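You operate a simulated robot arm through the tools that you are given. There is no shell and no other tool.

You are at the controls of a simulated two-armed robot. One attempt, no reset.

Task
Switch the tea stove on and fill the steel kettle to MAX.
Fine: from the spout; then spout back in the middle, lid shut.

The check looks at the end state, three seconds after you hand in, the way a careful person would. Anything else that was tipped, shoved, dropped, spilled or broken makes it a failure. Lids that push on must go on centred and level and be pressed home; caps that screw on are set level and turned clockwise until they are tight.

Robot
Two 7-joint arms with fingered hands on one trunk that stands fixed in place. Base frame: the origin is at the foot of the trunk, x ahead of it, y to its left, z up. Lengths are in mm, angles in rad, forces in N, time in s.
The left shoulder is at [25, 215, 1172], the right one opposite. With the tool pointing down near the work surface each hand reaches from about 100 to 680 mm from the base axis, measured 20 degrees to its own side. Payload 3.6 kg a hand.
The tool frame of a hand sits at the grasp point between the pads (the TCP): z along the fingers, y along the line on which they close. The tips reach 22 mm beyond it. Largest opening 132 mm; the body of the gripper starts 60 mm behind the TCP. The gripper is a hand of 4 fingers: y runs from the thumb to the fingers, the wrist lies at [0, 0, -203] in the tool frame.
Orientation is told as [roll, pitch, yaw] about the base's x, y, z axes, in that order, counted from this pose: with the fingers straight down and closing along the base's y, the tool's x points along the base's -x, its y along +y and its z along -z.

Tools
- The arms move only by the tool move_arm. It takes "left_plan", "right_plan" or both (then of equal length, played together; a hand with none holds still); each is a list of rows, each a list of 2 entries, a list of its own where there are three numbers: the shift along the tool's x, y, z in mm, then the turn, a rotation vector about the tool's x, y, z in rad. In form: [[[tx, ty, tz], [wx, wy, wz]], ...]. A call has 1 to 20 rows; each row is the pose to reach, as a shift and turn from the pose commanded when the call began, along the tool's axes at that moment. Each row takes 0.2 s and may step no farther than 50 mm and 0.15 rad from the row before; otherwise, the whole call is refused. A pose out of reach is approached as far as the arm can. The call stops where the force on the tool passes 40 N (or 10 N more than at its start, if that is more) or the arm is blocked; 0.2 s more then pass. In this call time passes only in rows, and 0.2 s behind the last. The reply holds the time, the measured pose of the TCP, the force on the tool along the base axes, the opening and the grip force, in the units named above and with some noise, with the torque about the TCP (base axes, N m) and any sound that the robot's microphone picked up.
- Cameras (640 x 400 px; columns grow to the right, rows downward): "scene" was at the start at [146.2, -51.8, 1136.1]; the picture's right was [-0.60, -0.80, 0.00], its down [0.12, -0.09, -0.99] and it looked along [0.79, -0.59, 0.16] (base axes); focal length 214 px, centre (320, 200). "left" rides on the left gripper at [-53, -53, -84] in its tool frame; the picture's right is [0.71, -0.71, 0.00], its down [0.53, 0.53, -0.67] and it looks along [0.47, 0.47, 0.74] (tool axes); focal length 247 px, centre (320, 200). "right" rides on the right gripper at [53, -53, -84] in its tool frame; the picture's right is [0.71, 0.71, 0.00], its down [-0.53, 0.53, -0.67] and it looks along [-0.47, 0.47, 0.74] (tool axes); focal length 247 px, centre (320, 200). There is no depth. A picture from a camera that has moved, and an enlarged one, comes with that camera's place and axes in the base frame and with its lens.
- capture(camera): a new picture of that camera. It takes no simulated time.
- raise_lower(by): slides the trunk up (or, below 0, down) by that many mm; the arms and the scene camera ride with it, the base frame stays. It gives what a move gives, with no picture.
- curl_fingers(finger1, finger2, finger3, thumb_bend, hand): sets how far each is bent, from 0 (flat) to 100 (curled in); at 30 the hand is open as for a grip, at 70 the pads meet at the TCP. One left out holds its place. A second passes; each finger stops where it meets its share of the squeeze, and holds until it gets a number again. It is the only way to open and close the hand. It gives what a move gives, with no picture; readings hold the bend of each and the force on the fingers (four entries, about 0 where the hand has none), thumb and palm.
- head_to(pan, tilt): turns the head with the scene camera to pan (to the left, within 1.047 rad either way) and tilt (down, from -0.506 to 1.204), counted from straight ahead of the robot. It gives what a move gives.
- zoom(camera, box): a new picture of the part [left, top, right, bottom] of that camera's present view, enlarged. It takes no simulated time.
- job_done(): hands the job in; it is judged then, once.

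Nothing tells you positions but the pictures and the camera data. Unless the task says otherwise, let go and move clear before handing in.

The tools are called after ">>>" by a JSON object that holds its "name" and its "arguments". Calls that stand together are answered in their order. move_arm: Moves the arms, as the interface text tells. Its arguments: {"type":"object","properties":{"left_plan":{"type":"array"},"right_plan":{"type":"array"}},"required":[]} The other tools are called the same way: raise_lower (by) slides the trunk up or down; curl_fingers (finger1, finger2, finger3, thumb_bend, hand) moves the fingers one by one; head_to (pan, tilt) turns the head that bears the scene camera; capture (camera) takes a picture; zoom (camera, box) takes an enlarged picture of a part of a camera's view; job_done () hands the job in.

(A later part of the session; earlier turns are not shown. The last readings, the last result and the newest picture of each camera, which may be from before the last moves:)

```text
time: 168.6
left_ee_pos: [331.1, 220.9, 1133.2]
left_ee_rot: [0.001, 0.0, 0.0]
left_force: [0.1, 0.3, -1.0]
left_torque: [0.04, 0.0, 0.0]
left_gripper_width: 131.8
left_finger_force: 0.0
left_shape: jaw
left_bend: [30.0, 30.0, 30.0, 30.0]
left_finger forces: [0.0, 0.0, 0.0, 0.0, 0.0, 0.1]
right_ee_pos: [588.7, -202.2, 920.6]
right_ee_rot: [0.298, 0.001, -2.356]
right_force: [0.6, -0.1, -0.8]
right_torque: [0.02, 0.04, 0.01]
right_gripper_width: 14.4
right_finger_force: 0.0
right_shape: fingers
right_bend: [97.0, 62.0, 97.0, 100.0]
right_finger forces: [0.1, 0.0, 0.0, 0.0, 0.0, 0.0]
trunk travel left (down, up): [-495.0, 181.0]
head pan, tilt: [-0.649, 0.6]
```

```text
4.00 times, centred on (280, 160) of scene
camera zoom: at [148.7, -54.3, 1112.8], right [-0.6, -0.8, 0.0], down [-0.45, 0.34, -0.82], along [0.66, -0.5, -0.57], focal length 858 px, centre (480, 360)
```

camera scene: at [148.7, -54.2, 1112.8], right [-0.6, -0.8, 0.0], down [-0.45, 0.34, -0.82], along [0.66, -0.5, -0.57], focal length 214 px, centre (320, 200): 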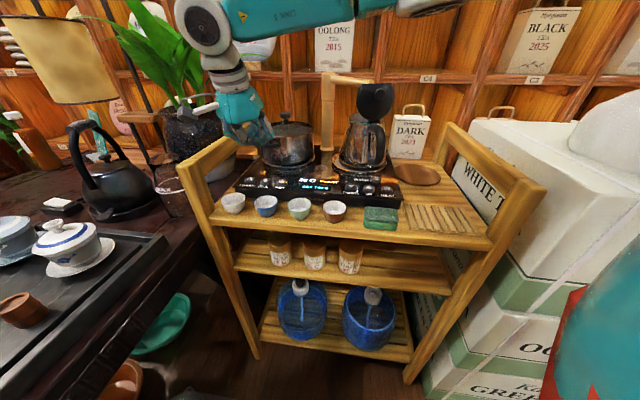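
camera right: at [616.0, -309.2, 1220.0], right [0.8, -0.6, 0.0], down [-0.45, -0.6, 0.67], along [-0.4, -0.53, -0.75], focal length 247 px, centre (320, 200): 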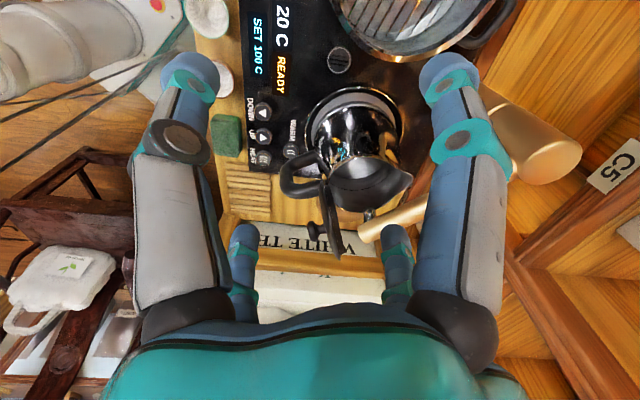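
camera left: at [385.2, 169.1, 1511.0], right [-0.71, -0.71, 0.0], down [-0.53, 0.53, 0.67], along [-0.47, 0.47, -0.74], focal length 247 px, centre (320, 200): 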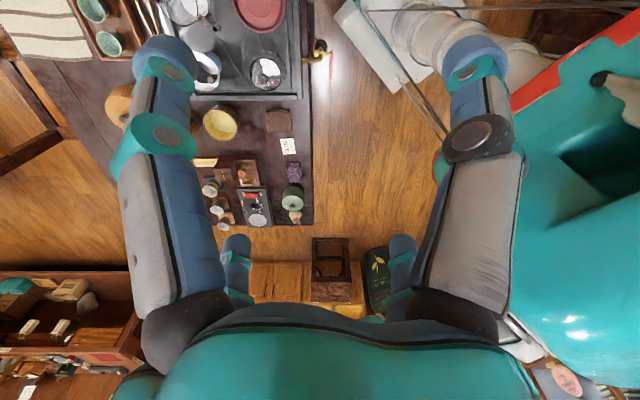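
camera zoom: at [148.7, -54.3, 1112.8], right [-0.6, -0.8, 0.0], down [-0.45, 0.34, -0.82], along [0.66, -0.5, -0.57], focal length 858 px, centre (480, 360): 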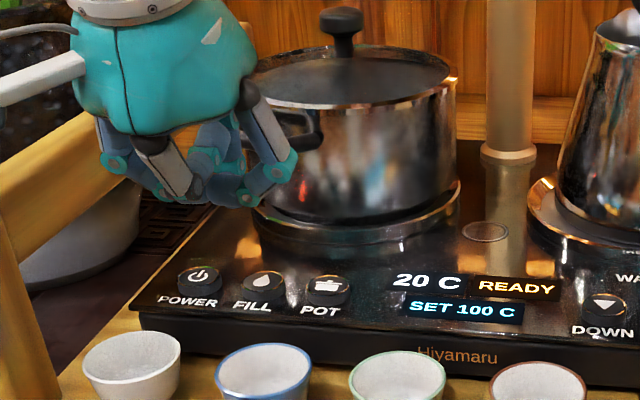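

In position. One timed sequence: press FILL, lift, wait ~2.5 s, press again to stop.

>>> {"name": "move_arm", "arguments": {"right_plan": [[[0, -4.5, 15], [0, 0, 0]], [[0, -9, 30], [0, 0, 0]], [[0, -12.5, 42], [0, 0, 0]], [[0, -14.5, 48], [0, 0, 0]], [[0, -16.2, 52.5], [0, 0, 0]], [[0, -12.5, 42], [0, 0, 0]], [[0, -12.5, 42], [0, 0, 0]], [[0, -12.5, 42], [0, 0, 0]], [[0, -12.5, 42], [0, 0, 0]], [[0, -12.5, 42], [0, 0, 0]], [[0, -12.5, 42], [0, 0, 0]], [[0, -12.5, 42], [0, 0, 0]], [[0, -12.5, 42], [0, 0, 0]], [[0, -12.5, 42], [0, 0, 0]], [[0, -12.5, 42], [0, 0, 0]], [[0, -12.5, 42], [0, 0, 0]], [[0, -12.5, 42], [0, 0, 0]], [[0, -14.5, 48], [0, 0, 0]], [[0, -16.2, 52.5], [0, 0, 0]], [[0, -12.5, 42], [0, 0, 0]]]}}

>>> {"name": "zoom", "arguments": {"camera": "scene", "box": [220, 60, 420, 210]}}

```text
time: 172.8
left_ee_pos: [330.1, 220.1, 1133.7]
left_ee_rot: [0.003, 0.0, -0.002]
left_force: [0.2, -0.9, 0.3]
left_torque: [0.04, 0.0, -0.02]
left_gripper_width: 132.0
left_finger_force: 0.0
left_shape: jaw
left_bend: [30.0, 30.0, 30.0, 30.0]
left_finger forces: [0.0, 0.1, 0.1, 0.1, 0.0, 0.0]
right_ee_pos: [588.9, -203.4, 876.2]
right_ee_rot: [0.296, 0.003, -2.356]
right_force: [-0.2, -0.5, 0.7]
right_torque: [-0.01, 0.02, -0.01]
right_gripper_width: 14.5
right_finger_force: 0.1
right_shape: fingers
right_bend: [97.0, 62.0, 97.0, 100.0]
right_finger forces: [0.0, 0.0, 0.0, 0.1, 0.0, 0.0]
trunk travel left (down, up): [-495.0, 181.0]
head pan, tilt: [-0.649, 0.6]
heard: click, click
```

```text
2.67 times, centred on (320, 135) of scene
camera zoom: at [148.4, -54.4, 1112.8], right [-0.6, -0.8, 0.0], down [-0.45, 0.34, -0.82], along [0.66, -0.5, -0.57], focal length 572 px, centre (320, 373)
```

zoom: 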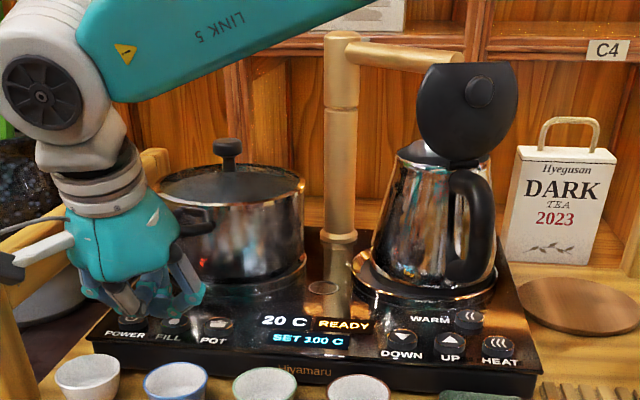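

Two clicks, READY. Now back up to the viewing pose.

>>> {"name": "move_arm", "arguments": {"right_plan": [[[0, 13, -43], [0, 0, 0]], [[0, 27, -86], [0.041, -0.014, 0.091]], [[-15, 45, -125], [0.083, -0.027, 0.182]], [[-42, 70, -155], [0.124, -0.041, 0.273]], [[-72, 100, -175], [0.166, -0.055, 0.365]], [[-100, 132, -193], [0.207, -0.069, 0.456]], [[-128, 165, -210], [0.249, -0.082, 0.547]], [[-131, 177, -217], [0.29, -0.096, 0.638]]]}}

```text
time: 174.6
left_ee_pos: [329.7, 221.3, 1132.8]
left_ee_rot: [0.0, 0.0, 0.001]
left_force: [0.3, -0.5, 1.0]
left_torque: [0.04, 0.0, 0.02]
left_gripper_width: 132.1
left_finger_force: 0.1
left_shape: jaw
left_bend: [30.0, 30.0, 30.0, 30.0]
left_finger forces: [0.0, 0.1, 0.0, 0.0, 0.0, 0.0]
right_ee_pos: [570.6, -371.1, 1135.2]
right_ee_rot: [-0.004, -0.001, -3.0]
right_force: [-0.4, 1.0, 0.2]
right_torque: [-0.01, 0.0, -0.02]
right_gripper_width: 14.5
right_finger_force: 0.0
right_shape: fingers
right_bend: [97.0, 62.0, 97.0, 100.0]
right_finger forces: [0.0, 0.0, 0.0, 0.1, 0.0, 0.0]
trunk travel left (down, up): [-495.0, 181.0]
head pan, tilt: [-0.649, 0.6]
```

>>> {"name": "zoom", "arguments": {"camera": "right", "box": [310, 145, 420, 230]}}

>>> {"name": "curl_fingers", "arguments": {"hand": "right", "finger1": 35, "finger2": 35, "finger3": 35, "thumb_bend": 35}}

>>> {"name": "zoom", "arguments": {"camera": "right", "box": [310, 145, 420, 230]}}

```text
4.71 times, centred on (365, 188) of right
camera zoom: at [616.1, -309.9, 1220.6], right [0.8, -0.6, 0.0], down [-0.45, -0.6, 0.67], along [-0.4, -0.53, -0.74], focal length 1162 px, centre (108, 259)
```

zoom: 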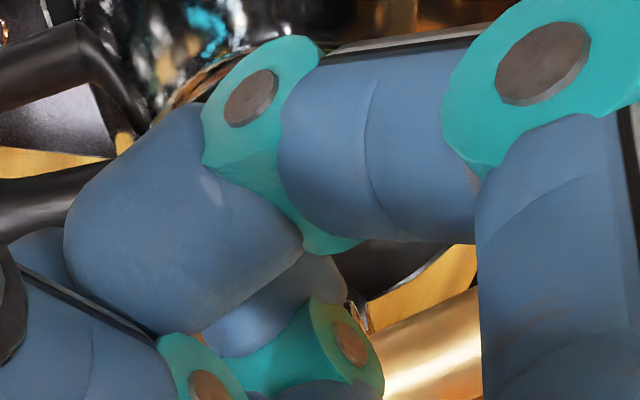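

```text
time: 175.6
left_ee_pos: [330.3, 220.5, 1133.2]
left_ee_rot: [0.001, 0.001, 0.0]
left_force: [0.9, 0.7, 0.0]
left_torque: [0.0, 0.02, -0.01]
left_gripper_width: 131.7
left_finger_force: 0.0
left_shape: jaw
left_bend: [30.0, 30.0, 30.0, 30.0]
left_finger forces: [0.0, 0.0, 0.2, 0.1, 0.1, 0.0]
right_ee_pos: [570.5, -372.0, 1136.4]
right_ee_rot: [0.0, 0.0, -2.998]
right_force: [-0.1, -0.1, 0.4]
right_torque: [-0.01, -0.01, -0.01]
right_gripper_width: 76.2
right_finger_force: 0.2
right_shape: fingers
right_bend: [35.0, 35.0, 35.0, 35.0]
right_finger forces: [0.0, 0.0, 0.0, 0.1, 0.0, 0.1]
trunk travel left (down, up): [-495.0, 181.0]
head pan, tilt: [-0.649, 0.6]
```

```text
4.71 times, centred on (365, 188) of right
camera zoom: at [615.7, -309.9, 1220.8], right [0.8, -0.6, 0.0], down [-0.45, -0.6, 0.67], along [-0.4, -0.53, -0.75], focal length 1162 px, centre (108, 259)
```

zoom: 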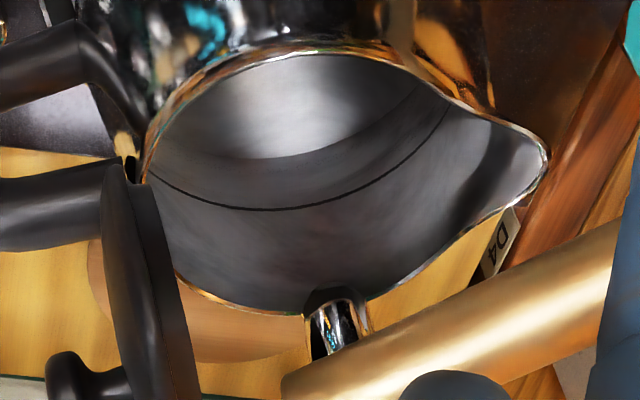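

No visible rise after ~3.8 s of running – the flow must be slow (or I must verify it flows at all). I'll start FILL and come back to this view while it runs.

>>> {"name": "curl_fingers", "arguments": {"hand": "right", "finger1": 100, "finger2": 62, "finger3": 100, "thumb_bend": 100}}

>>> {"name": "move_arm", "arguments": {"right_plan": [[[7, -28, 8], [-0.048, 0.016, -0.106]], [[14, -56, 28], [-0.097, 0.032, -0.213]], [[21, -84, 62], [-0.145, 0.048, -0.319]], [[28, -110, 98], [-0.193, 0.064, -0.425]], [[34, -134, 135], [-0.242, 0.08, -0.532]], [[39, -152, 175], [-0.29, 0.096, -0.638]], [[41, -162, 216], [-0.29, 0.096, -0.638]]]}}

```text
time: 176.6
left_ee_pos: [330.5, 220.4, 1132.0]
left_ee_rot: [-0.001, 0.0, 0.001]
left_force: [1.1, -0.2, 0.3]
left_torque: [-0.02, 0.0, -0.01]
left_gripper_width: 132.1
left_finger_force: 0.2
left_shape: jaw
left_bend: [30.0, 30.0, 30.0, 30.0]
left_finger forces: [0.1, 0.0, 0.0, 0.0, 0.1, 0.0]
right_ee_pos: [570.3, -370.7, 1135.6]
right_ee_rot: [-0.002, 0.001, -2.999]
right_force: [0.0, 0.5, 0.6]
right_torque: [-0.05, 0.01, 0.05]
right_gripper_width: 18.9
right_finger_force: 0.0
right_shape: fingers
right_bend: [89.0, 62.0, 89.0, 100.0]
right_finger forces: [0.0, 0.1, 0.0, 0.0, 0.1, 0.0]
trunk travel left (down, up): [-495.0, 181.0]
head pan, tilt: [-0.649, 0.6]
```

```text
time: 178.2
left_ee_pos: [330.7, 220.5, 1132.8]
left_ee_rot: [0.0, -0.002, 0.0]
left_force: [0.4, 0.2, -0.9]
left_torque: [-0.02, -0.02, 0.01]
left_gripper_width: 132.0
left_finger_force: 0.0
left_shape: jaw
left_bend: [30.0, 30.0, 30.0, 30.0]
left_finger forces: [0.0, 0.0, 0.1, 0.1, 0.1, 0.1]
right_ee_pos: [587.0, -203.4, 918.9]
right_ee_rot: [0.298, 0.001, -2.356]
right_force: [0.0, -0.9, -0.3]
right_torque: [-0.02, 0.0, -0.02]
right_gripper_width: 14.6
right_finger_force: 0.0
right_shape: fingers
right_bend: [97.0, 62.0, 97.0, 100.0]
right_finger forces: [0.0, 0.0, 0.1, 0.1, 0.0, 0.0]
trunk travel left (down, up): [-495.0, 181.0]
head pan, tilt: [-0.649, 0.6]
```

Press FILL and go straight to the viewing pose.

>>> {"name": "move_arm", "arguments": {"right_plan": [[[0, -4.5, 15], [0, 0, 0]], [[0, -9, 30], [0, 0, 0]], [[0, -12.5, 42], [0, 0, 0]], [[0, -14.3, 47.5], [0, 0, 0]], [[0, -15.8, 51.5], [0, 0, 0]], [[0, -9, 30], [0, 0, 0]], [[0, 3, -8], [0, 0, 0]], [[0, 15, -45], [0.041, -0.014, 0.091]], [[-15, 35, -80], [0.083, -0.027, 0.182]], [[-42, 62, -108], [0.124, -0.041, 0.273]], [[-72, 92, -130], [0.166, -0.055, 0.365]], [[-100, 124, -150], [0.207, -0.069, 0.456]], [[-128, 155, -168], [0.249, -0.082, 0.547]], [[-131, 166, -175], [0.29, -0.096, 0.638]]]}}

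>>> {"name": "capture", "arguments": {"camera": "right"}}

>>> {"name": "zoom", "arguments": {"camera": "scene", "box": [280, 60, 440, 210]}}

```text
time: 181.2
left_ee_pos: [330.3, 221.3, 1133.0]
left_ee_rot: [0.0, 0.0, 0.001]
left_force: [-0.1, 0.0, 0.2]
left_torque: [0.0, 0.02, 0.02]
left_gripper_width: 132.0
left_finger_force: 0.1
left_shape: jaw
left_bend: [30.0, 30.0, 30.0, 30.0]
left_finger forces: [0.0, 0.1, 0.0, 0.1, 0.0, 0.1]
right_ee_pos: [571.0, -372.6, 1136.3]
right_ee_rot: [-0.003, 0.001, -2.999]
right_force: [-0.4, -0.8, -0.4]
right_torque: [0.03, -0.01, 0.04]
right_gripper_width: 14.9
right_finger_force: 0.1
right_shape: fingers
right_bend: [97.0, 62.0, 97.0, 100.0]
right_finger forces: [0.1, 0.0, 0.0, 0.1, 0.0, 0.0]
trunk travel left (down, up): [-495.0, 181.0]
head pan, tilt: [-0.649, 0.6]
heard: click
```

```text
taken
camera right: at [616.0, -312.1, 1220.7], right [0.8, -0.6, 0.0], down [-0.45, -0.6, 0.67], along [-0.4, -0.53, -0.74], focal length 247 px, centre (320, 200)
```

right: 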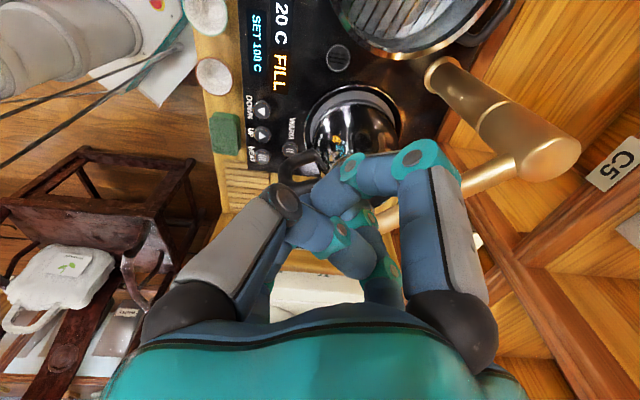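

```text
2.67 times, centred on (360, 135) of scene
camera zoom: at [148.7, -54.2, 1112.8], right [-0.6, -0.8, 0.0], down [-0.45, 0.34, -0.82], along [0.66, -0.5, -0.57], focal length 572 px, centre (213, 373)
```

zoom: 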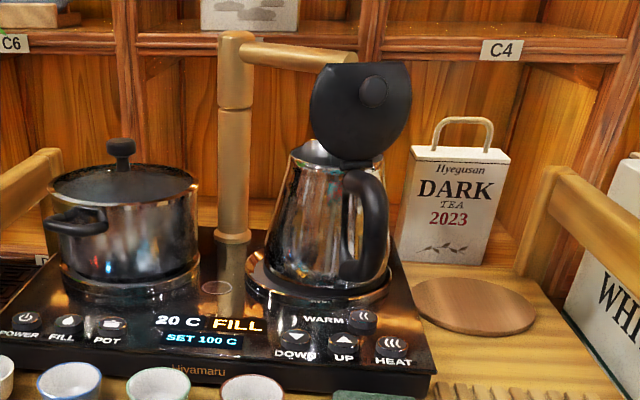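

FILL is on. I open the fingers to see the stream.

>>> {"name": "curl_fingers", "arguments": {"hand": "right", "finger1": 35, "finger2": 35, "finger3": 35, "thumb_bend": 35}}

>>> {"name": "zoom", "arguments": {"camera": "right", "box": [310, 145, 420, 230]}}

```text
time: 182.2
left_ee_pos: [331.0, 220.1, 1133.3]
left_ee_rot: [-0.001, 0.0, 0.001]
left_force: [-0.5, -0.6, 0.6]
left_torque: [0.0, -0.01, 0.0]
left_gripper_width: 131.9
left_finger_force: 0.2
left_shape: jaw
left_bend: [30.0, 30.0, 30.0, 30.0]
left_finger forces: [0.0, 0.1, 0.0, 0.0, 0.0, 0.1]
right_ee_pos: [569.4, -372.3, 1136.8]
right_ee_rot: [-0.003, 0.001, -2.999]
right_force: [-0.4, 1.0, -0.3]
right_torque: [0.02, 0.0, -0.01]
right_gripper_width: 76.0
right_finger_force: 0.1
right_shape: fingers
right_bend: [35.0, 35.0, 35.0, 35.0]
right_finger forces: [0.1, 0.1, 0.0, 0.0, 0.0, 0.0]
trunk travel left (down, up): [-495.0, 181.0]
head pan, tilt: [-0.649, 0.6]
```

```text
4.71 times, centred on (365, 188) of right
camera zoom: at [615.5, -312.1, 1220.9], right [0.8, -0.6, 0.0], down [-0.45, -0.6, 0.67], along [-0.4, -0.53, -0.75], focal length 1162 px, centre (108, 259)
```

zoom: 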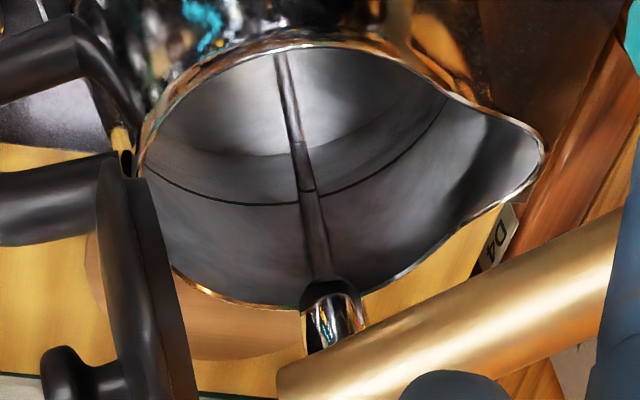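

The stream flows into the kettle and the surface rises slowly (~2 mm/s). I wait here 3 s and re-measure.

>>> {"name": "move_arm", "arguments": {"right_plan": [[[0, 0, 0], [0, 0, 0]], [[0, 0, 0], [0, 0, 0]], [[0, 0, 0], [0, 0, 0]], [[0, 0, 0], [0, 0, 0]], [[0, 0, 0], [0, 0, 0]], [[0, 0, 0], [0, 0, 0]], [[0, 0, 0], [0, 0, 0]], [[0, 0, 0], [0, 0, 0]], [[0, 0, 0], [0, 0, 0]], [[0, 0, 0], [0, 0, 0]], [[0, 0, 0], [0, 0, 0]], [[0, 0, 0], [0, 0, 0]], [[0, 0, 0], [0, 0, 0]], [[0, 0, 0], [0, 0, 0]]]}}

>>> {"name": "zoom", "arguments": {"camera": "right", "box": [310, 145, 420, 230]}}

```text
time: 185.2
left_ee_pos: [329.6, 220.9, 1131.6]
left_ee_rot: [0.0, 0.0, -0.001]
left_force: [0.1, -0.2, -0.2]
left_torque: [0.01, -0.03, 0.02]
left_gripper_width: 132.0
left_finger_force: 0.0
left_shape: jaw
left_bend: [30.0, 30.0, 30.0, 30.0]
left_finger forces: [0.0, 0.1, 0.1, 0.0, 0.0, 0.1]
right_ee_pos: [569.6, -372.7, 1135.3]
right_ee_rot: [-0.002, 0.0, -2.997]
right_force: [-0.4, 0.2, -0.1]
right_torque: [0.03, 0.02, -0.02]
right_gripper_width: 76.2
right_finger_force: 0.1
right_shape: fingers
right_bend: [35.0, 35.0, 35.0, 35.0]
right_finger forces: [0.0, 0.0, 0.1, 0.0, 0.0, 0.0]
trunk travel left (down, up): [-495.0, 181.0]
head pan, tilt: [-0.649, 0.6]
```

```text
4.71 times, centred on (365, 188) of right
camera zoom: at [615.5, -312.1, 1220.9], right [0.8, -0.6, 0.0], down [-0.45, -0.6, 0.67], along [-0.4, -0.53, -0.75], focal length 1162 px, centre (108, 259)
```

zoom: 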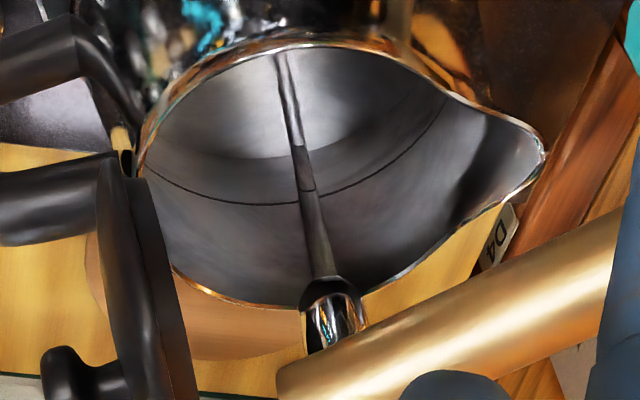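

The change is subtle; I zoom closer on the far wall to find the water edge.

>>> {"name": "zoom", "arguments": {"camera": "right", "box": [330, 150, 390, 200]}}

```text
8.00 times, centred on (360, 175) of right
camera zoom: at [615.5, -312.1, 1220.9], right [0.8, -0.6, 0.0], down [-0.45, -0.6, 0.67], along [-0.4, -0.53, -0.75], focal length 1976 px, centre (0, 400)
```

zoom: 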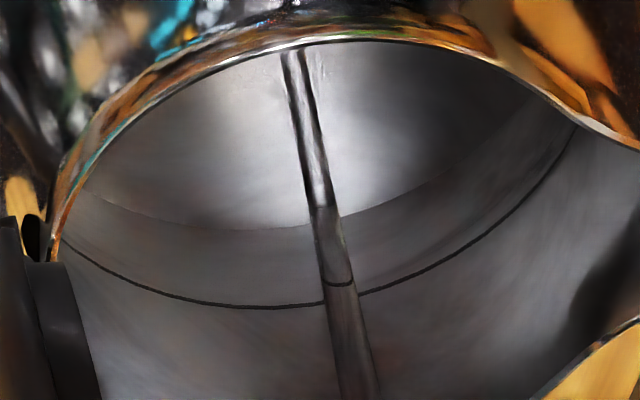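

I wait another 3 s and compare at the same zoom.

>>> {"name": "move_arm", "arguments": {"right_plan": [[[0, 0, 0], [0, 0, 0]], [[0, 0, 0], [0, 0, 0]], [[0, 0, 0], [0, 0, 0]], [[0, 0, 0], [0, 0, 0]], [[0, 0, 0], [0, 0, 0]], [[0, 0, 0], [0, 0, 0]], [[0, 0, 0], [0, 0, 0]], [[0, 0, 0], [0, 0, 0]], [[0, 0, 0], [0, 0, 0]], [[0, 0, 0], [0, 0, 0]], [[0, 0, 0], [0, 0, 0]], [[0, 0, 0], [0, 0, 0]], [[0, 0, 0], [0, 0, 0]], [[0, 0, 0], [0, 0, 0]]]}}

>>> {"name": "zoom", "arguments": {"camera": "right", "box": [330, 150, 390, 200]}}

```text
time: 188.2
left_ee_pos: [329.7, 220.3, 1132.5]
left_ee_rot: [0.001, 0.001, 0.001]
left_force: [-0.8, -0.2, -0.5]
left_torque: [-0.01, 0.0, 0.02]
left_gripper_width: 131.8
left_finger_force: 0.0
left_shape: jaw
left_bend: [30.0, 30.0, 30.0, 30.0]
left_finger forces: [0.1, 0.0, 0.0, 0.0, 0.0, 0.0]
right_ee_pos: [570.1, -374.0, 1136.0]
right_ee_rot: [0.0, 0.0, -2.998]
right_force: [0.7, -0.9, -1.0]
right_torque: [0.0, 0.03, 0.01]
right_gripper_width: 76.1
right_finger_force: 0.0
right_shape: fingers
right_bend: [35.0, 35.0, 35.0, 35.0]
right_finger forces: [0.1, 0.0, 0.1, 0.1, 0.0, 0.0]
trunk travel left (down, up): [-495.0, 181.0]
head pan, tilt: [-0.649, 0.6]
```

```text
8.00 times, centred on (360, 175) of right
camera zoom: at [615.5, -312.1, 1220.9], right [0.8, -0.6, 0.0], down [-0.45, -0.6, 0.67], along [-0.4, -0.53, -0.75], focal length 1976 px, centre (0, 400)
```

zoom: 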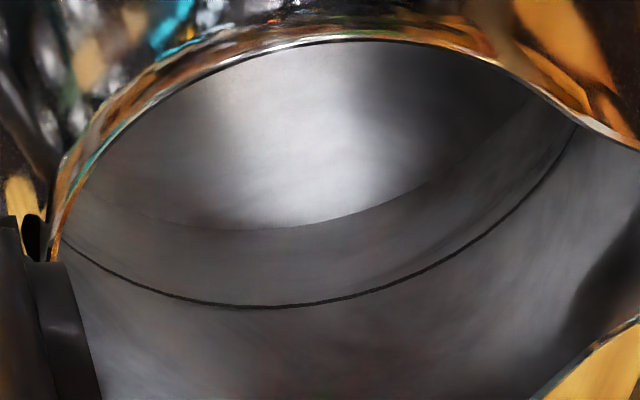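

The stream has stopped by itself. I check the display and the bottles.

>>> {"name": "capture", "arguments": {"camera": "scene"}}

>>> {"name": "zoom", "arguments": {"camera": "scene", "box": [240, 150, 420, 240]}}

>>> {"name": "zoom", "arguments": {"camera": "scene", "box": [260, 260, 420, 370]}}

```text
taken
camera scene: at [148.3, -54.4, 1112.9], right [-0.6, -0.8, 0.0], down [-0.45, 0.34, -0.82], along [0.66, -0.5, -0.57], focal length 214 px, centre (320, 200)
```

scene: 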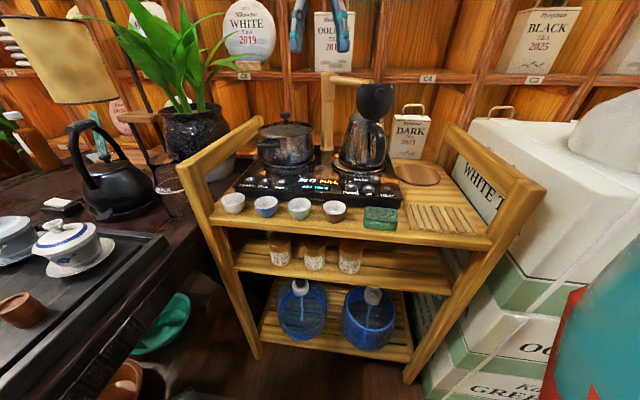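

```text
3.56 times, centred on (330, 195) of scene
camera zoom: at [148.3, -54.4, 1112.9], right [-0.6, -0.8, 0.0], down [-0.45, 0.34, -0.82], along [0.66, -0.5, -0.57], focal length 763 px, centre (284, 218)
```

zoom: 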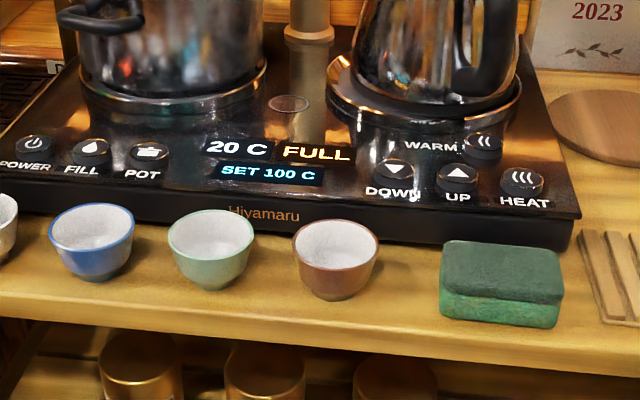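

```text
3.64 times, centred on (340, 315) of scene
camera zoom: at [148.3, -54.4, 1112.9], right [-0.6, -0.8, 0.0], down [-0.45, 0.34, -0.82], along [0.66, -0.5, -0.57], focal length 780 px, centre (247, -218)
```

zoom: 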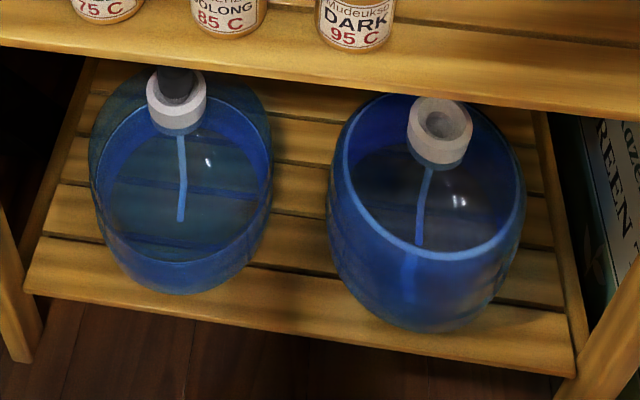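

The display says FULL – the stove stopped itself. I still want to see the level against the line, so I take a steeper view from above.

>>> {"name": "move_arm", "arguments": {"right_plan": [[[-3, 3, -20], [0, 0, -0.128]], [[-10, 12, -34], [0, 0, -0.256]], [[-17, 22, -34], [0, 0, -0.384]], [[-24, 32, -34], [0, 0, -0.512]], [[-31, 42, -34], [0, 0, -0.64]]]}}

>>> {"name": "capture", "arguments": {"camera": "right"}}

>>> {"name": "zoom", "arguments": {"camera": "right", "box": [280, 110, 360, 180]}}

```text
time: 189.4
left_ee_pos: [329.7, 221.2, 1132.3]
left_ee_rot: [0.001, -0.001, 0.002]
left_force: [1.0, 0.5, -1.0]
left_torque: [0.02, 0.01, 0.0]
left_gripper_width: 132.1
left_finger_force: 0.0
left_shape: jaw
left_bend: [30.0, 30.0, 30.0, 30.0]
left_finger forces: [0.1, 0.0, 0.0, 0.1, 0.1, 0.1]
right_ee_pos: [544.7, -419.5, 1169.5]
right_ee_rot: [-0.002, 0.002, -2.358]
right_force: [0.5, -0.1, -0.4]
right_torque: [0.01, -0.01, 0.06]
right_gripper_width: 76.0
right_finger_force: 0.1
right_shape: fingers
right_bend: [35.0, 35.0, 35.0, 35.0]
right_finger forces: [0.0, 0.1, 0.0, 0.0, 0.0, 0.0]
trunk travel left (down, up): [-495.0, 181.0]
head pan, tilt: [-0.649, 0.6]
```

```text
taken
camera right: at [545.5, -342.8, 1255.4], right [1.0, 0.0, 0.0], down [0.0, -0.75, 0.67], along [0.0, -0.67, -0.75], focal length 247 px, centre (320, 200)
```

right: 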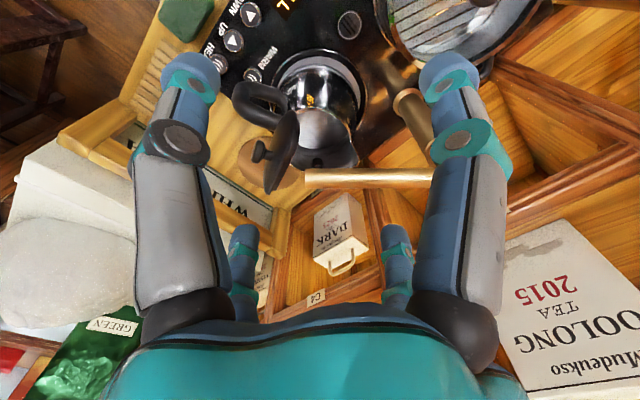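

```text
5.71 times, centred on (320, 145) of right
camera zoom: at [545.5, -342.8, 1255.4], right [1.0, 0.0, 0.0], down [0.0, -0.75, 0.67], along [0.0, -0.67, -0.75], focal length 1411 px, centre (320, 514)
```

zoom: 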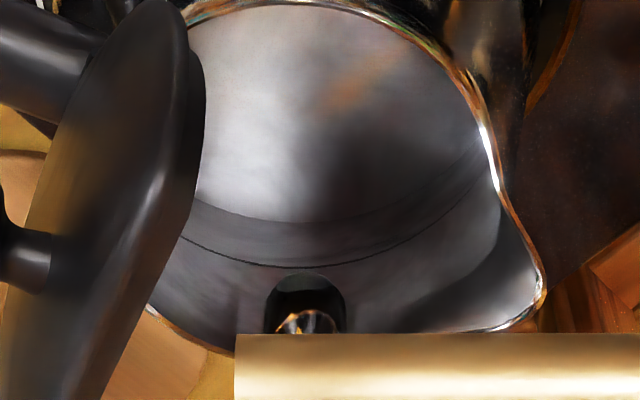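

I zoom in further to find the actual water edge relative to the line.

>>> {"name": "zoom", "arguments": {"camera": "right", "box": [300, 125, 350, 165]}}

>>> {"name": "zoom", "arguments": {"camera": "right", "box": [290, 105, 340, 145]}}

```text
10.00 times, centred on (325, 145) of right
camera zoom: at [545.5, -342.8, 1255.4], right [1.0, 0.0, 0.0], down [0.0, -0.75, 0.67], along [0.0, -0.67, -0.75], focal length 2470 px, centre (270, 750)
```

zoom: 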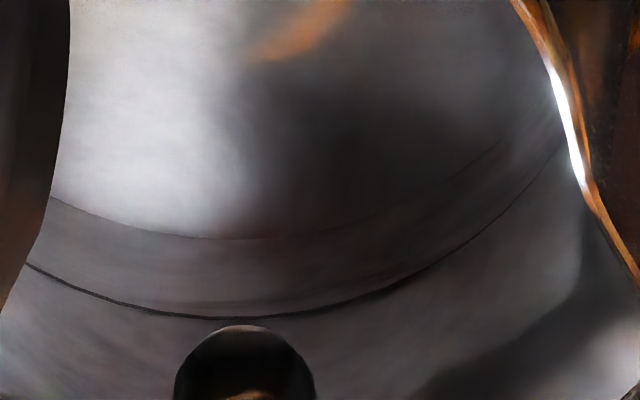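

```text
10.00 times, centred on (315, 125) of right
camera zoom: at [545.5, -342.8, 1255.4], right [1.0, 0.0, 0.0], down [0.0, -0.75, 0.67], along [0.0, -0.67, -0.75], focal length 2470 px, centre (370, 950)
```

zoom: 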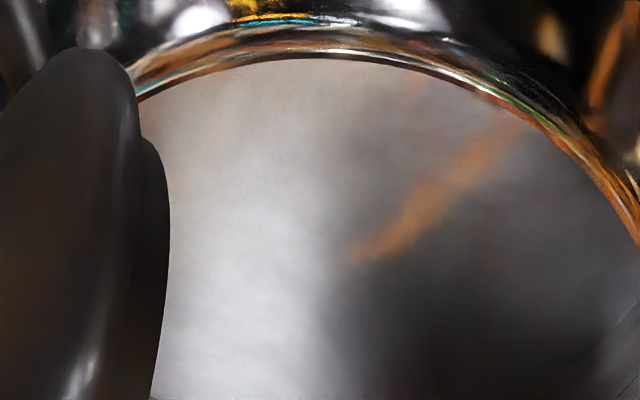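

The display says FULL, but I want certainty. I return exactly to the earlier viewing pose to compare before/after pictures.

>>> {"name": "move_arm", "arguments": {"right_plan": [[[13, -9, 7], [0, 0, 0.128]], [[24, -18, 14], [0, 0, 0.256]], [[35, -27, 22], [0, 0, 0.384]], [[45, -36, 30], [0, 0, 0.512]], [[51.4, -15.6, 34], [0, 0, 0.64]]]}}

```text
time: 190.6
left_ee_pos: [331.4, 221.8, 1131.4]
left_ee_rot: [0.0, -0.001, -0.001]
left_force: [0.3, -0.1, 0.1]
left_torque: [0.01, 0.02, 0.03]
left_gripper_width: 131.6
left_finger_force: 0.2
left_shape: jaw
left_bend: [30.0, 30.0, 30.0, 30.0]
left_finger forces: [0.0, 0.1, 0.0, 0.0, 0.0, 0.0]
right_ee_pos: [572.4, -371.2, 1136.2]
right_ee_rot: [-0.003, -0.001, -3.001]
right_force: [-0.3, -0.1, 0.8]
right_torque: [0.01, 0.0, 0.0]
right_gripper_width: 75.9
right_finger_force: 0.1
right_shape: fingers
right_bend: [35.0, 35.0, 35.0, 35.0]
right_finger forces: [0.0, 0.1, 0.0, 0.0, 0.0, 0.0]
trunk travel left (down, up): [-495.0, 181.0]
head pan, tilt: [-0.649, 0.6]
```

>>> {"name": "zoom", "arguments": {"camera": "right", "box": [310, 145, 420, 230]}}

>>> {"name": "zoom", "arguments": {"camera": "right", "box": [330, 150, 390, 200]}}

```text
4.71 times, centred on (365, 188) of right
camera zoom: at [617.3, -310.1, 1220.5], right [0.8, -0.6, 0.0], down [-0.45, -0.6, 0.67], along [-0.4, -0.53, -0.75], focal length 1162 px, centre (108, 259)
```

zoom: 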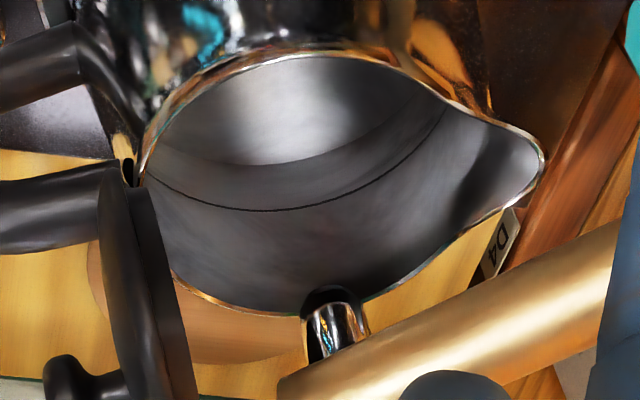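

```text
8.00 times, centred on (360, 175) of right
camera zoom: at [617.3, -310.1, 1220.5], right [0.8, -0.6, 0.0], down [-0.45, -0.6, 0.67], along [-0.4, -0.53, -0.75], focal length 1976 px, centre (0, 400)
```

zoom: 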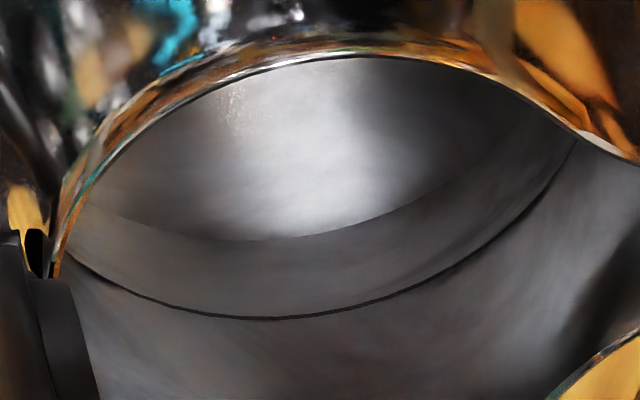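

The surface appears to have risen only part of the way to the line. I check the display again before deciding.

>>> {"name": "zoom", "arguments": {"camera": "scene", "box": [280, 160, 380, 210]}}

>>> {"name": "zoom", "arguments": {"camera": "right", "box": [200, 0, 440, 120]}}

```text
6.40 times, centred on (330, 185) of scene
camera zoom: at [149.0, -54.4, 1112.8], right [-0.6, -0.8, 0.0], down [-0.45, 0.34, -0.82], along [0.66, -0.5, -0.57], focal length 1373 px, centre (256, 296)
```

zoom: 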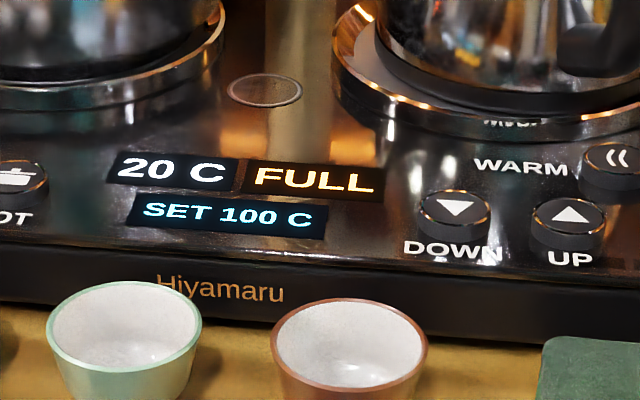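

```text
2.67 times, centred on (320, 60) of right
camera zoom: at [617.3, -310.1, 1220.5], right [0.8, -0.6, 0.0], down [-0.45, -0.6, 0.67], along [-0.4, -0.53, -0.75], focal length 659 px, centre (320, 573)
```

zoom: 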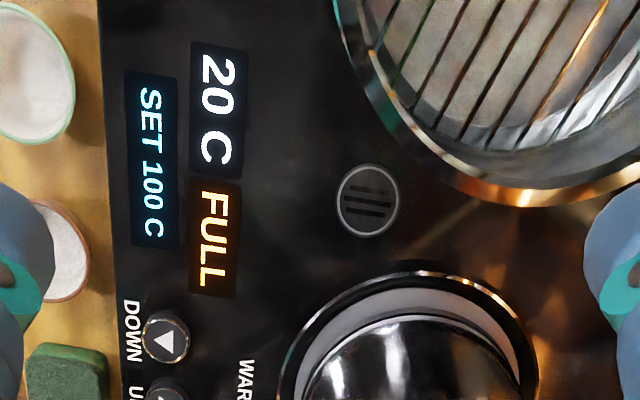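

FULL persists. I look at the supply bottle for evidence of how much water was drawn.

>>> {"name": "zoom", "arguments": {"camera": "scene", "box": [265, 270, 345, 350]}}

>>> {"name": "zoom", "arguments": {"camera": "scene", "box": [335, 275, 405, 355]}}

```text
5.00 times, centred on (305, 310) of scene
camera zoom: at [149.0, -54.4, 1112.8], right [-0.6, -0.8, 0.0], down [-0.45, 0.34, -0.82], along [0.66, -0.5, -0.57], focal length 1072 px, centre (395, -350)
```

zoom: 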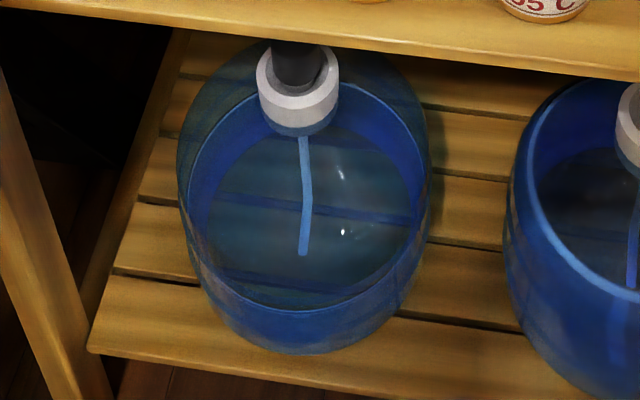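

```text
5.00 times, centred on (370, 315) of scene
camera zoom: at [149.0, -54.4, 1112.8], right [-0.6, -0.8, 0.0], down [-0.45, 0.34, -0.82], along [0.66, -0.5, -0.57], focal length 1072 px, centre (70, -375)
```

zoom: 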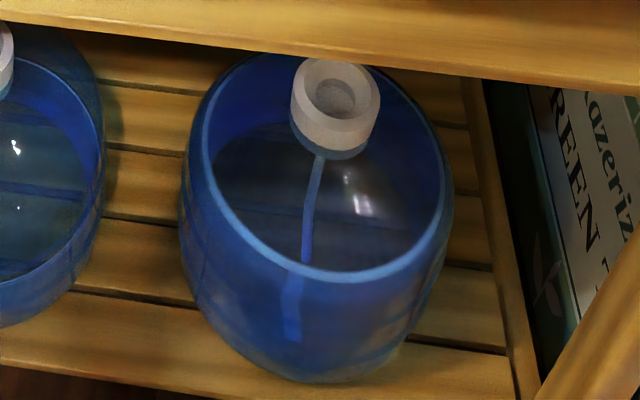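

A thick stream for ~11 s must have filled it considerably; the water is clear, so its edge may coincide with the line. I zoom in strongly on the line.

>>> {"name": "zoom", "arguments": {"camera": "right", "box": [338, 178, 368, 198]}}

>>> {"name": "zoom", "arguments": {"camera": "right", "box": [370, 160, 400, 190]}}

```text
16.00 times, centred on (353, 188) of right
camera zoom: at [617.3, -310.1, 1220.5], right [0.8, -0.6, 0.0], down [-0.45, -0.6, 0.67], along [-0.4, -0.53, -0.75], focal length 3952 px, centre (-208, 392)
```

zoom: 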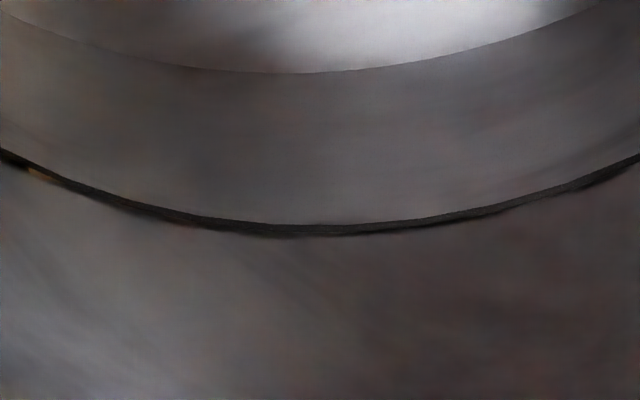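

```text
13.33 times, centred on (385, 175) of right
camera zoom: at [617.3, -310.1, 1220.5], right [0.8, -0.6, 0.0], down [-0.45, -0.6, 0.67], along [-0.4, -0.53, -0.75], focal length 3293 px, centre (-547, 533)
```

zoom: 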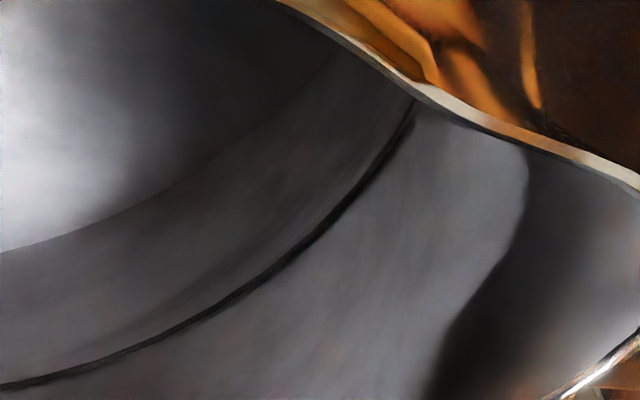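

The line's edge is now irregular like a water edge meeting the mark, and the stove reports FULL – the kettle is at MAX. Now the spout back: I close the fingers and go over to the right side of the bar.

>>> {"name": "curl_fingers", "arguments": {"hand": "right", "finger1": 70, "finger2": 70, "finger3": 70, "thumb_bend": 70}}

>>> {"name": "move_arm", "arguments": {"right_plan": [[[-4, 22, -20], [-0.056, 0.019, -0.106]], [[-9, 50, -28], [-0.113, 0.037, -0.211]], [[-15, 80, -28], [-0.169, 0.056, -0.317]], [[-20, 108, -24], [-0.225, 0.075, -0.423]], [[-25, 136, -19], [-0.282, 0.093, -0.528]], [[-30, 161, -14], [-0.338, 0.112, -0.634]]]}}

>>> {"name": "capture", "arguments": {"camera": "right"}}

>>> {"name": "zoom", "arguments": {"camera": "scene", "box": [280, 0, 440, 150]}}

```text
time: 191.6
left_ee_pos: [330.3, 221.2, 1134.2]
left_ee_rot: [0.0, 0.001, 0.0]
left_force: [0.0, -0.8, 0.0]
left_torque: [-0.01, 0.02, -0.01]
left_gripper_width: 132.0
left_finger_force: 0.1
left_shape: jaw
left_bend: [30.0, 30.0, 30.0, 30.0]
left_finger forces: [0.1, 0.1, 0.1, 0.1, 0.0, 0.1]
right_ee_pos: [571.2, -371.5, 1135.7]
right_ee_rot: [-0.001, -0.001, -2.999]
right_force: [0.0, 0.6, -0.5]
right_torque: [-0.01, 0.01, 0.03]
right_gripper_width: 0.0
right_finger_force: 0.0
right_shape: fingers
right_bend: [69.0, 69.0, 69.0, 69.0]
right_finger forces: [0.0, 0.0, 0.1, 0.0, 0.0, 0.0]
trunk travel left (down, up): [-495.0, 181.0]
head pan, tilt: [-0.649, 0.6]
```

```text
time: 193.0
left_ee_pos: [329.6, 219.1, 1132.6]
left_ee_rot: [0.0, -0.001, 0.001]
left_force: [0.5, -0.1, -0.7]
left_torque: [0.01, 0.0, 0.02]
left_gripper_width: 132.0
left_finger_force: 0.2
left_shape: jaw
left_bend: [30.0, 30.0, 30.0, 30.0]
left_finger forces: [0.0, 0.0, 0.1, 0.0, 0.0, 0.0]
right_ee_pos: [564.4, -536.5, 1149.4]
right_ee_rot: [0.348, 0.002, -2.354]
right_force: [-0.7, -0.2, 0.8]
right_torque: [0.0, 0.03, -0.03]
right_gripper_width: 0.0
right_finger_force: 0.0
right_shape: fingers
right_bend: [69.0, 69.0, 69.0, 69.0]
right_finger forces: [0.0, 0.0, 0.1, 0.0, 0.0, 0.0]
trunk travel left (down, up): [-495.0, 181.0]
head pan, tilt: [-0.649, 0.6]
```

```text
taken
camera right: at [545.8, -441.1, 1210.6], right [0.97, 0.03, 0.24], down [-0.19, -0.56, 0.81], along [0.16, -0.83, -0.54], focal length 247 px, centre (320, 200)
```

right: 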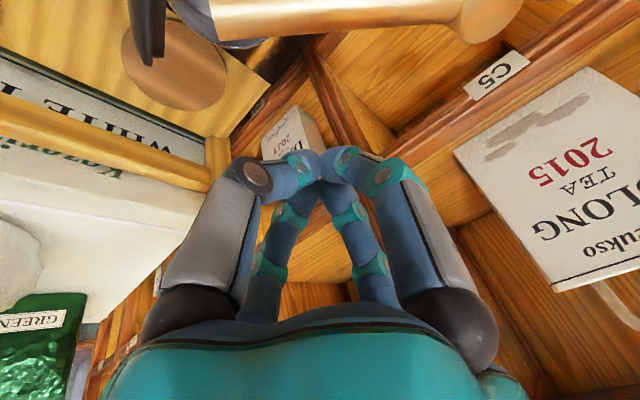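

```text
2.67 times, centred on (360, 75) of scene
camera zoom: at [147.9, -54.9, 1112.9], right [-0.6, -0.8, 0.0], down [-0.45, 0.34, -0.82], along [0.66, -0.5, -0.57], focal length 572 px, centre (213, 533)
```

zoom: 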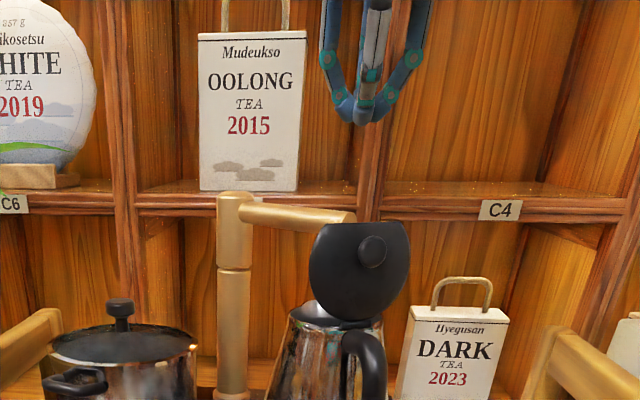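

Now descend on the right side of the bar.

>>> {"name": "move_arm", "arguments": {"right_plan": [[[0, -10.4, 28.5], [0, 0, 0]], [[0, -20.8, 57], [0, 0, 0]], [[0, -31.2, 85.5], [0, 0, 0]]]}}

>>> {"name": "capture", "arguments": {"camera": "right"}}

>>> {"name": "zoom", "arguments": {"camera": "scene", "box": [280, 30, 440, 170]}}

```text
time: 193.8
left_ee_pos: [330.9, 220.4, 1133.5]
left_ee_rot: [0.001, -0.001, 0.001]
left_force: [0.3, -0.1, 0.0]
left_torque: [0.01, -0.04, 0.03]
left_gripper_width: 131.8
left_finger_force: 0.1
left_shape: jaw
left_bend: [30.0, 30.0, 30.0, 30.0]
left_finger forces: [0.0, 0.0, 0.1, 0.0, 0.0, 0.1]
right_ee_pos: [563.8, -536.1, 1058.3]
right_ee_rot: [0.351, 0.001, -2.359]
right_force: [0.8, -0.7, 0.3]
right_torque: [0.01, 0.03, -0.01]
right_gripper_width: 0.1
right_finger_force: 0.1
right_shape: fingers
right_bend: [69.0, 69.0, 69.0, 69.0]
right_finger forces: [0.2, 0.0, 0.0, 0.1, 0.1, 0.0]
trunk travel left (down, up): [-495.0, 181.0]
head pan, tilt: [-0.649, 0.6]
```

```text
taken
camera right: at [547.0, -441.7, 1119.3], right [0.97, 0.03, 0.24], down [-0.19, -0.56, 0.81], along [0.16, -0.83, -0.54], focal length 247 px, centre (320, 200)
```

right: 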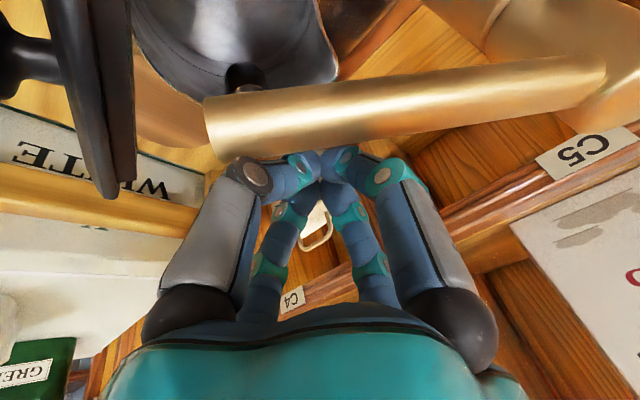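

```text
2.86 times, centred on (360, 100) of scene
camera zoom: at [148.4, -54.8, 1112.8], right [-0.6, -0.8, 0.0], down [-0.45, 0.34, -0.82], along [0.66, -0.5, -0.57], focal length 613 px, centre (206, 486)
```

zoom: 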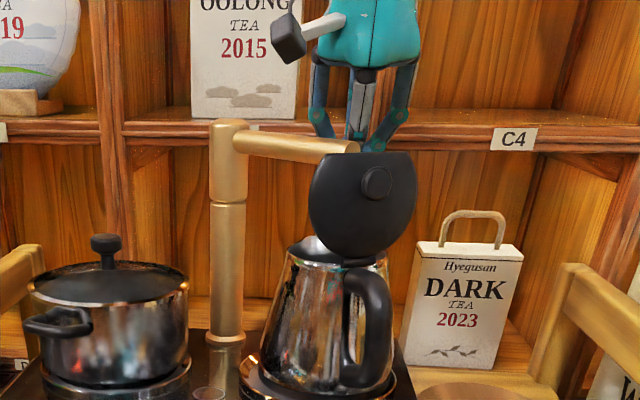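

This view looks steeply into the kettle; I zoom on it to double-check the water surface.

>>> {"name": "zoom", "arguments": {"camera": "right", "box": [120, 0, 350, 110]}}

>>> {"name": "zoom", "arguments": {"camera": "right", "box": [150, 40, 250, 110]}}

```text
2.78 times, centred on (235, 55) of right
camera zoom: at [547.0, -441.7, 1119.3], right [0.97, 0.03, 0.24], down [-0.19, -0.56, 0.81], along [0.16, -0.83, -0.54], focal length 687 px, centre (556, 604)
```

zoom: 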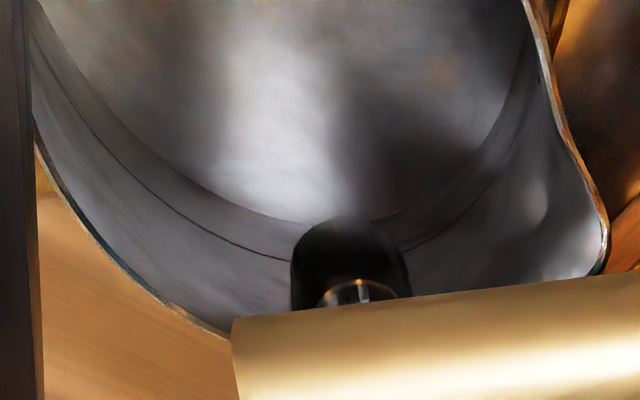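

```text
5.71 times, centred on (200, 75) of right
camera zoom: at [547.0, -441.7, 1119.3], right [0.97, 0.03, 0.24], down [-0.19, -0.56, 0.81], along [0.16, -0.83, -0.54], focal length 1411 px, centre (1006, 914)
```

zoom: 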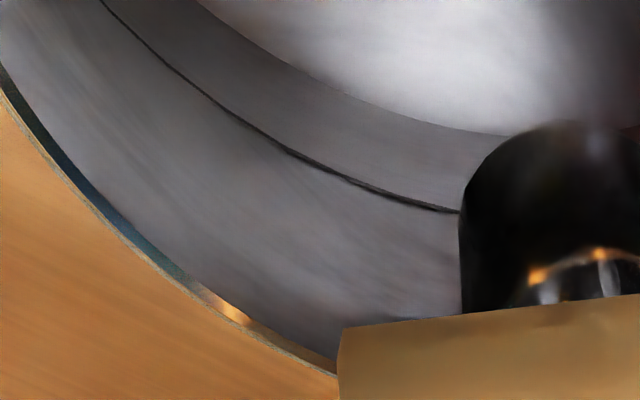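

Everything points to the stove having auto-stopped at MAX. Now I push the spout back toward the middle along its arc.

>>> {"name": "move_arm", "arguments": {"right_plan": [[[5.1, -8.1, -2.9], [0, 0, 0]], [[10.6, -15.4, -5.6], [0, 0, 0]], [[16.5, -22.4, -8.2], [0, 0, 0]], [[23, -29, -10.5], [0, 0, 0]], [[29.9, -35.1, -12.8], [0, 0, 0]], [[37.3, -40.8, -14.8], [0, 0, 0]], [[45.2, -45.9, -16.7], [0, 0, 0]], [[53.3, -50.6, -18.4], [0, 0, 0]], [[61.7, -54.7, -19.9], [0, 0, 0]]]}}

>>> {"name": "zoom", "arguments": {"camera": "scene", "box": [260, 30, 420, 200]}}

>>> {"name": "capture", "arguments": {"camera": "right"}}

```text
time: 195.8
left_ee_pos: [330.5, 221.1, 1132.7]
left_ee_rot: [0.002, -0.001, 0.0]
left_force: [1.0, 1.4, 0.7]
left_torque: [-0.01, -0.01, 0.01]
left_gripper_width: 131.9
left_finger_force: 0.0
left_shape: jaw
left_bend: [30.0, 30.0, 30.0, 30.0]
left_finger forces: [0.0, 0.0, 0.1, 0.0, 0.0, 0.1]
right_ee_pos: [566.6, -449.6, 1059.1]
right_ee_rot: [0.347, 0.002, -2.358]
right_force: [0.3, -0.2, 0.4]
right_torque: [-0.01, 0.01, 0.03]
right_gripper_width: 0.0
right_finger_force: 0.0
right_shape: fingers
right_bend: [69.0, 69.0, 69.0, 69.0]
right_finger forces: [0.0, 0.1, 0.1, 0.0, 0.1, 0.0]
trunk travel left (down, up): [-495.0, 181.0]
head pan, tilt: [-0.649, 0.6]
```

```text
2.35 times, centred on (340, 115) of scene
camera zoom: at [148.4, -54.3, 1112.8], right [-0.6, -0.8, 0.0], down [-0.45, 0.34, -0.82], along [0.66, -0.5, -0.57], focal length 505 px, centre (273, 400)
```

zoom: 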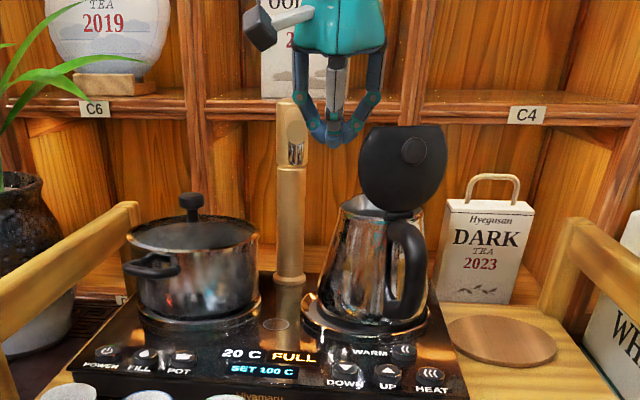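

```text
taken
camera right: at [548.9, -355.5, 1120.2], right [0.97, 0.03, 0.24], down [-0.19, -0.56, 0.81], along [0.16, -0.83, -0.54], focal length 247 px, centre (320, 200)
```

right: 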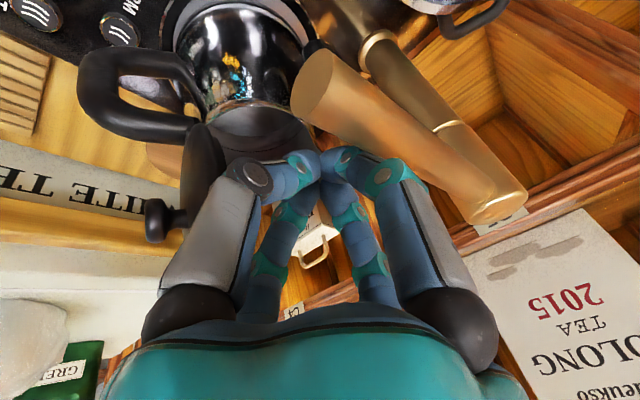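

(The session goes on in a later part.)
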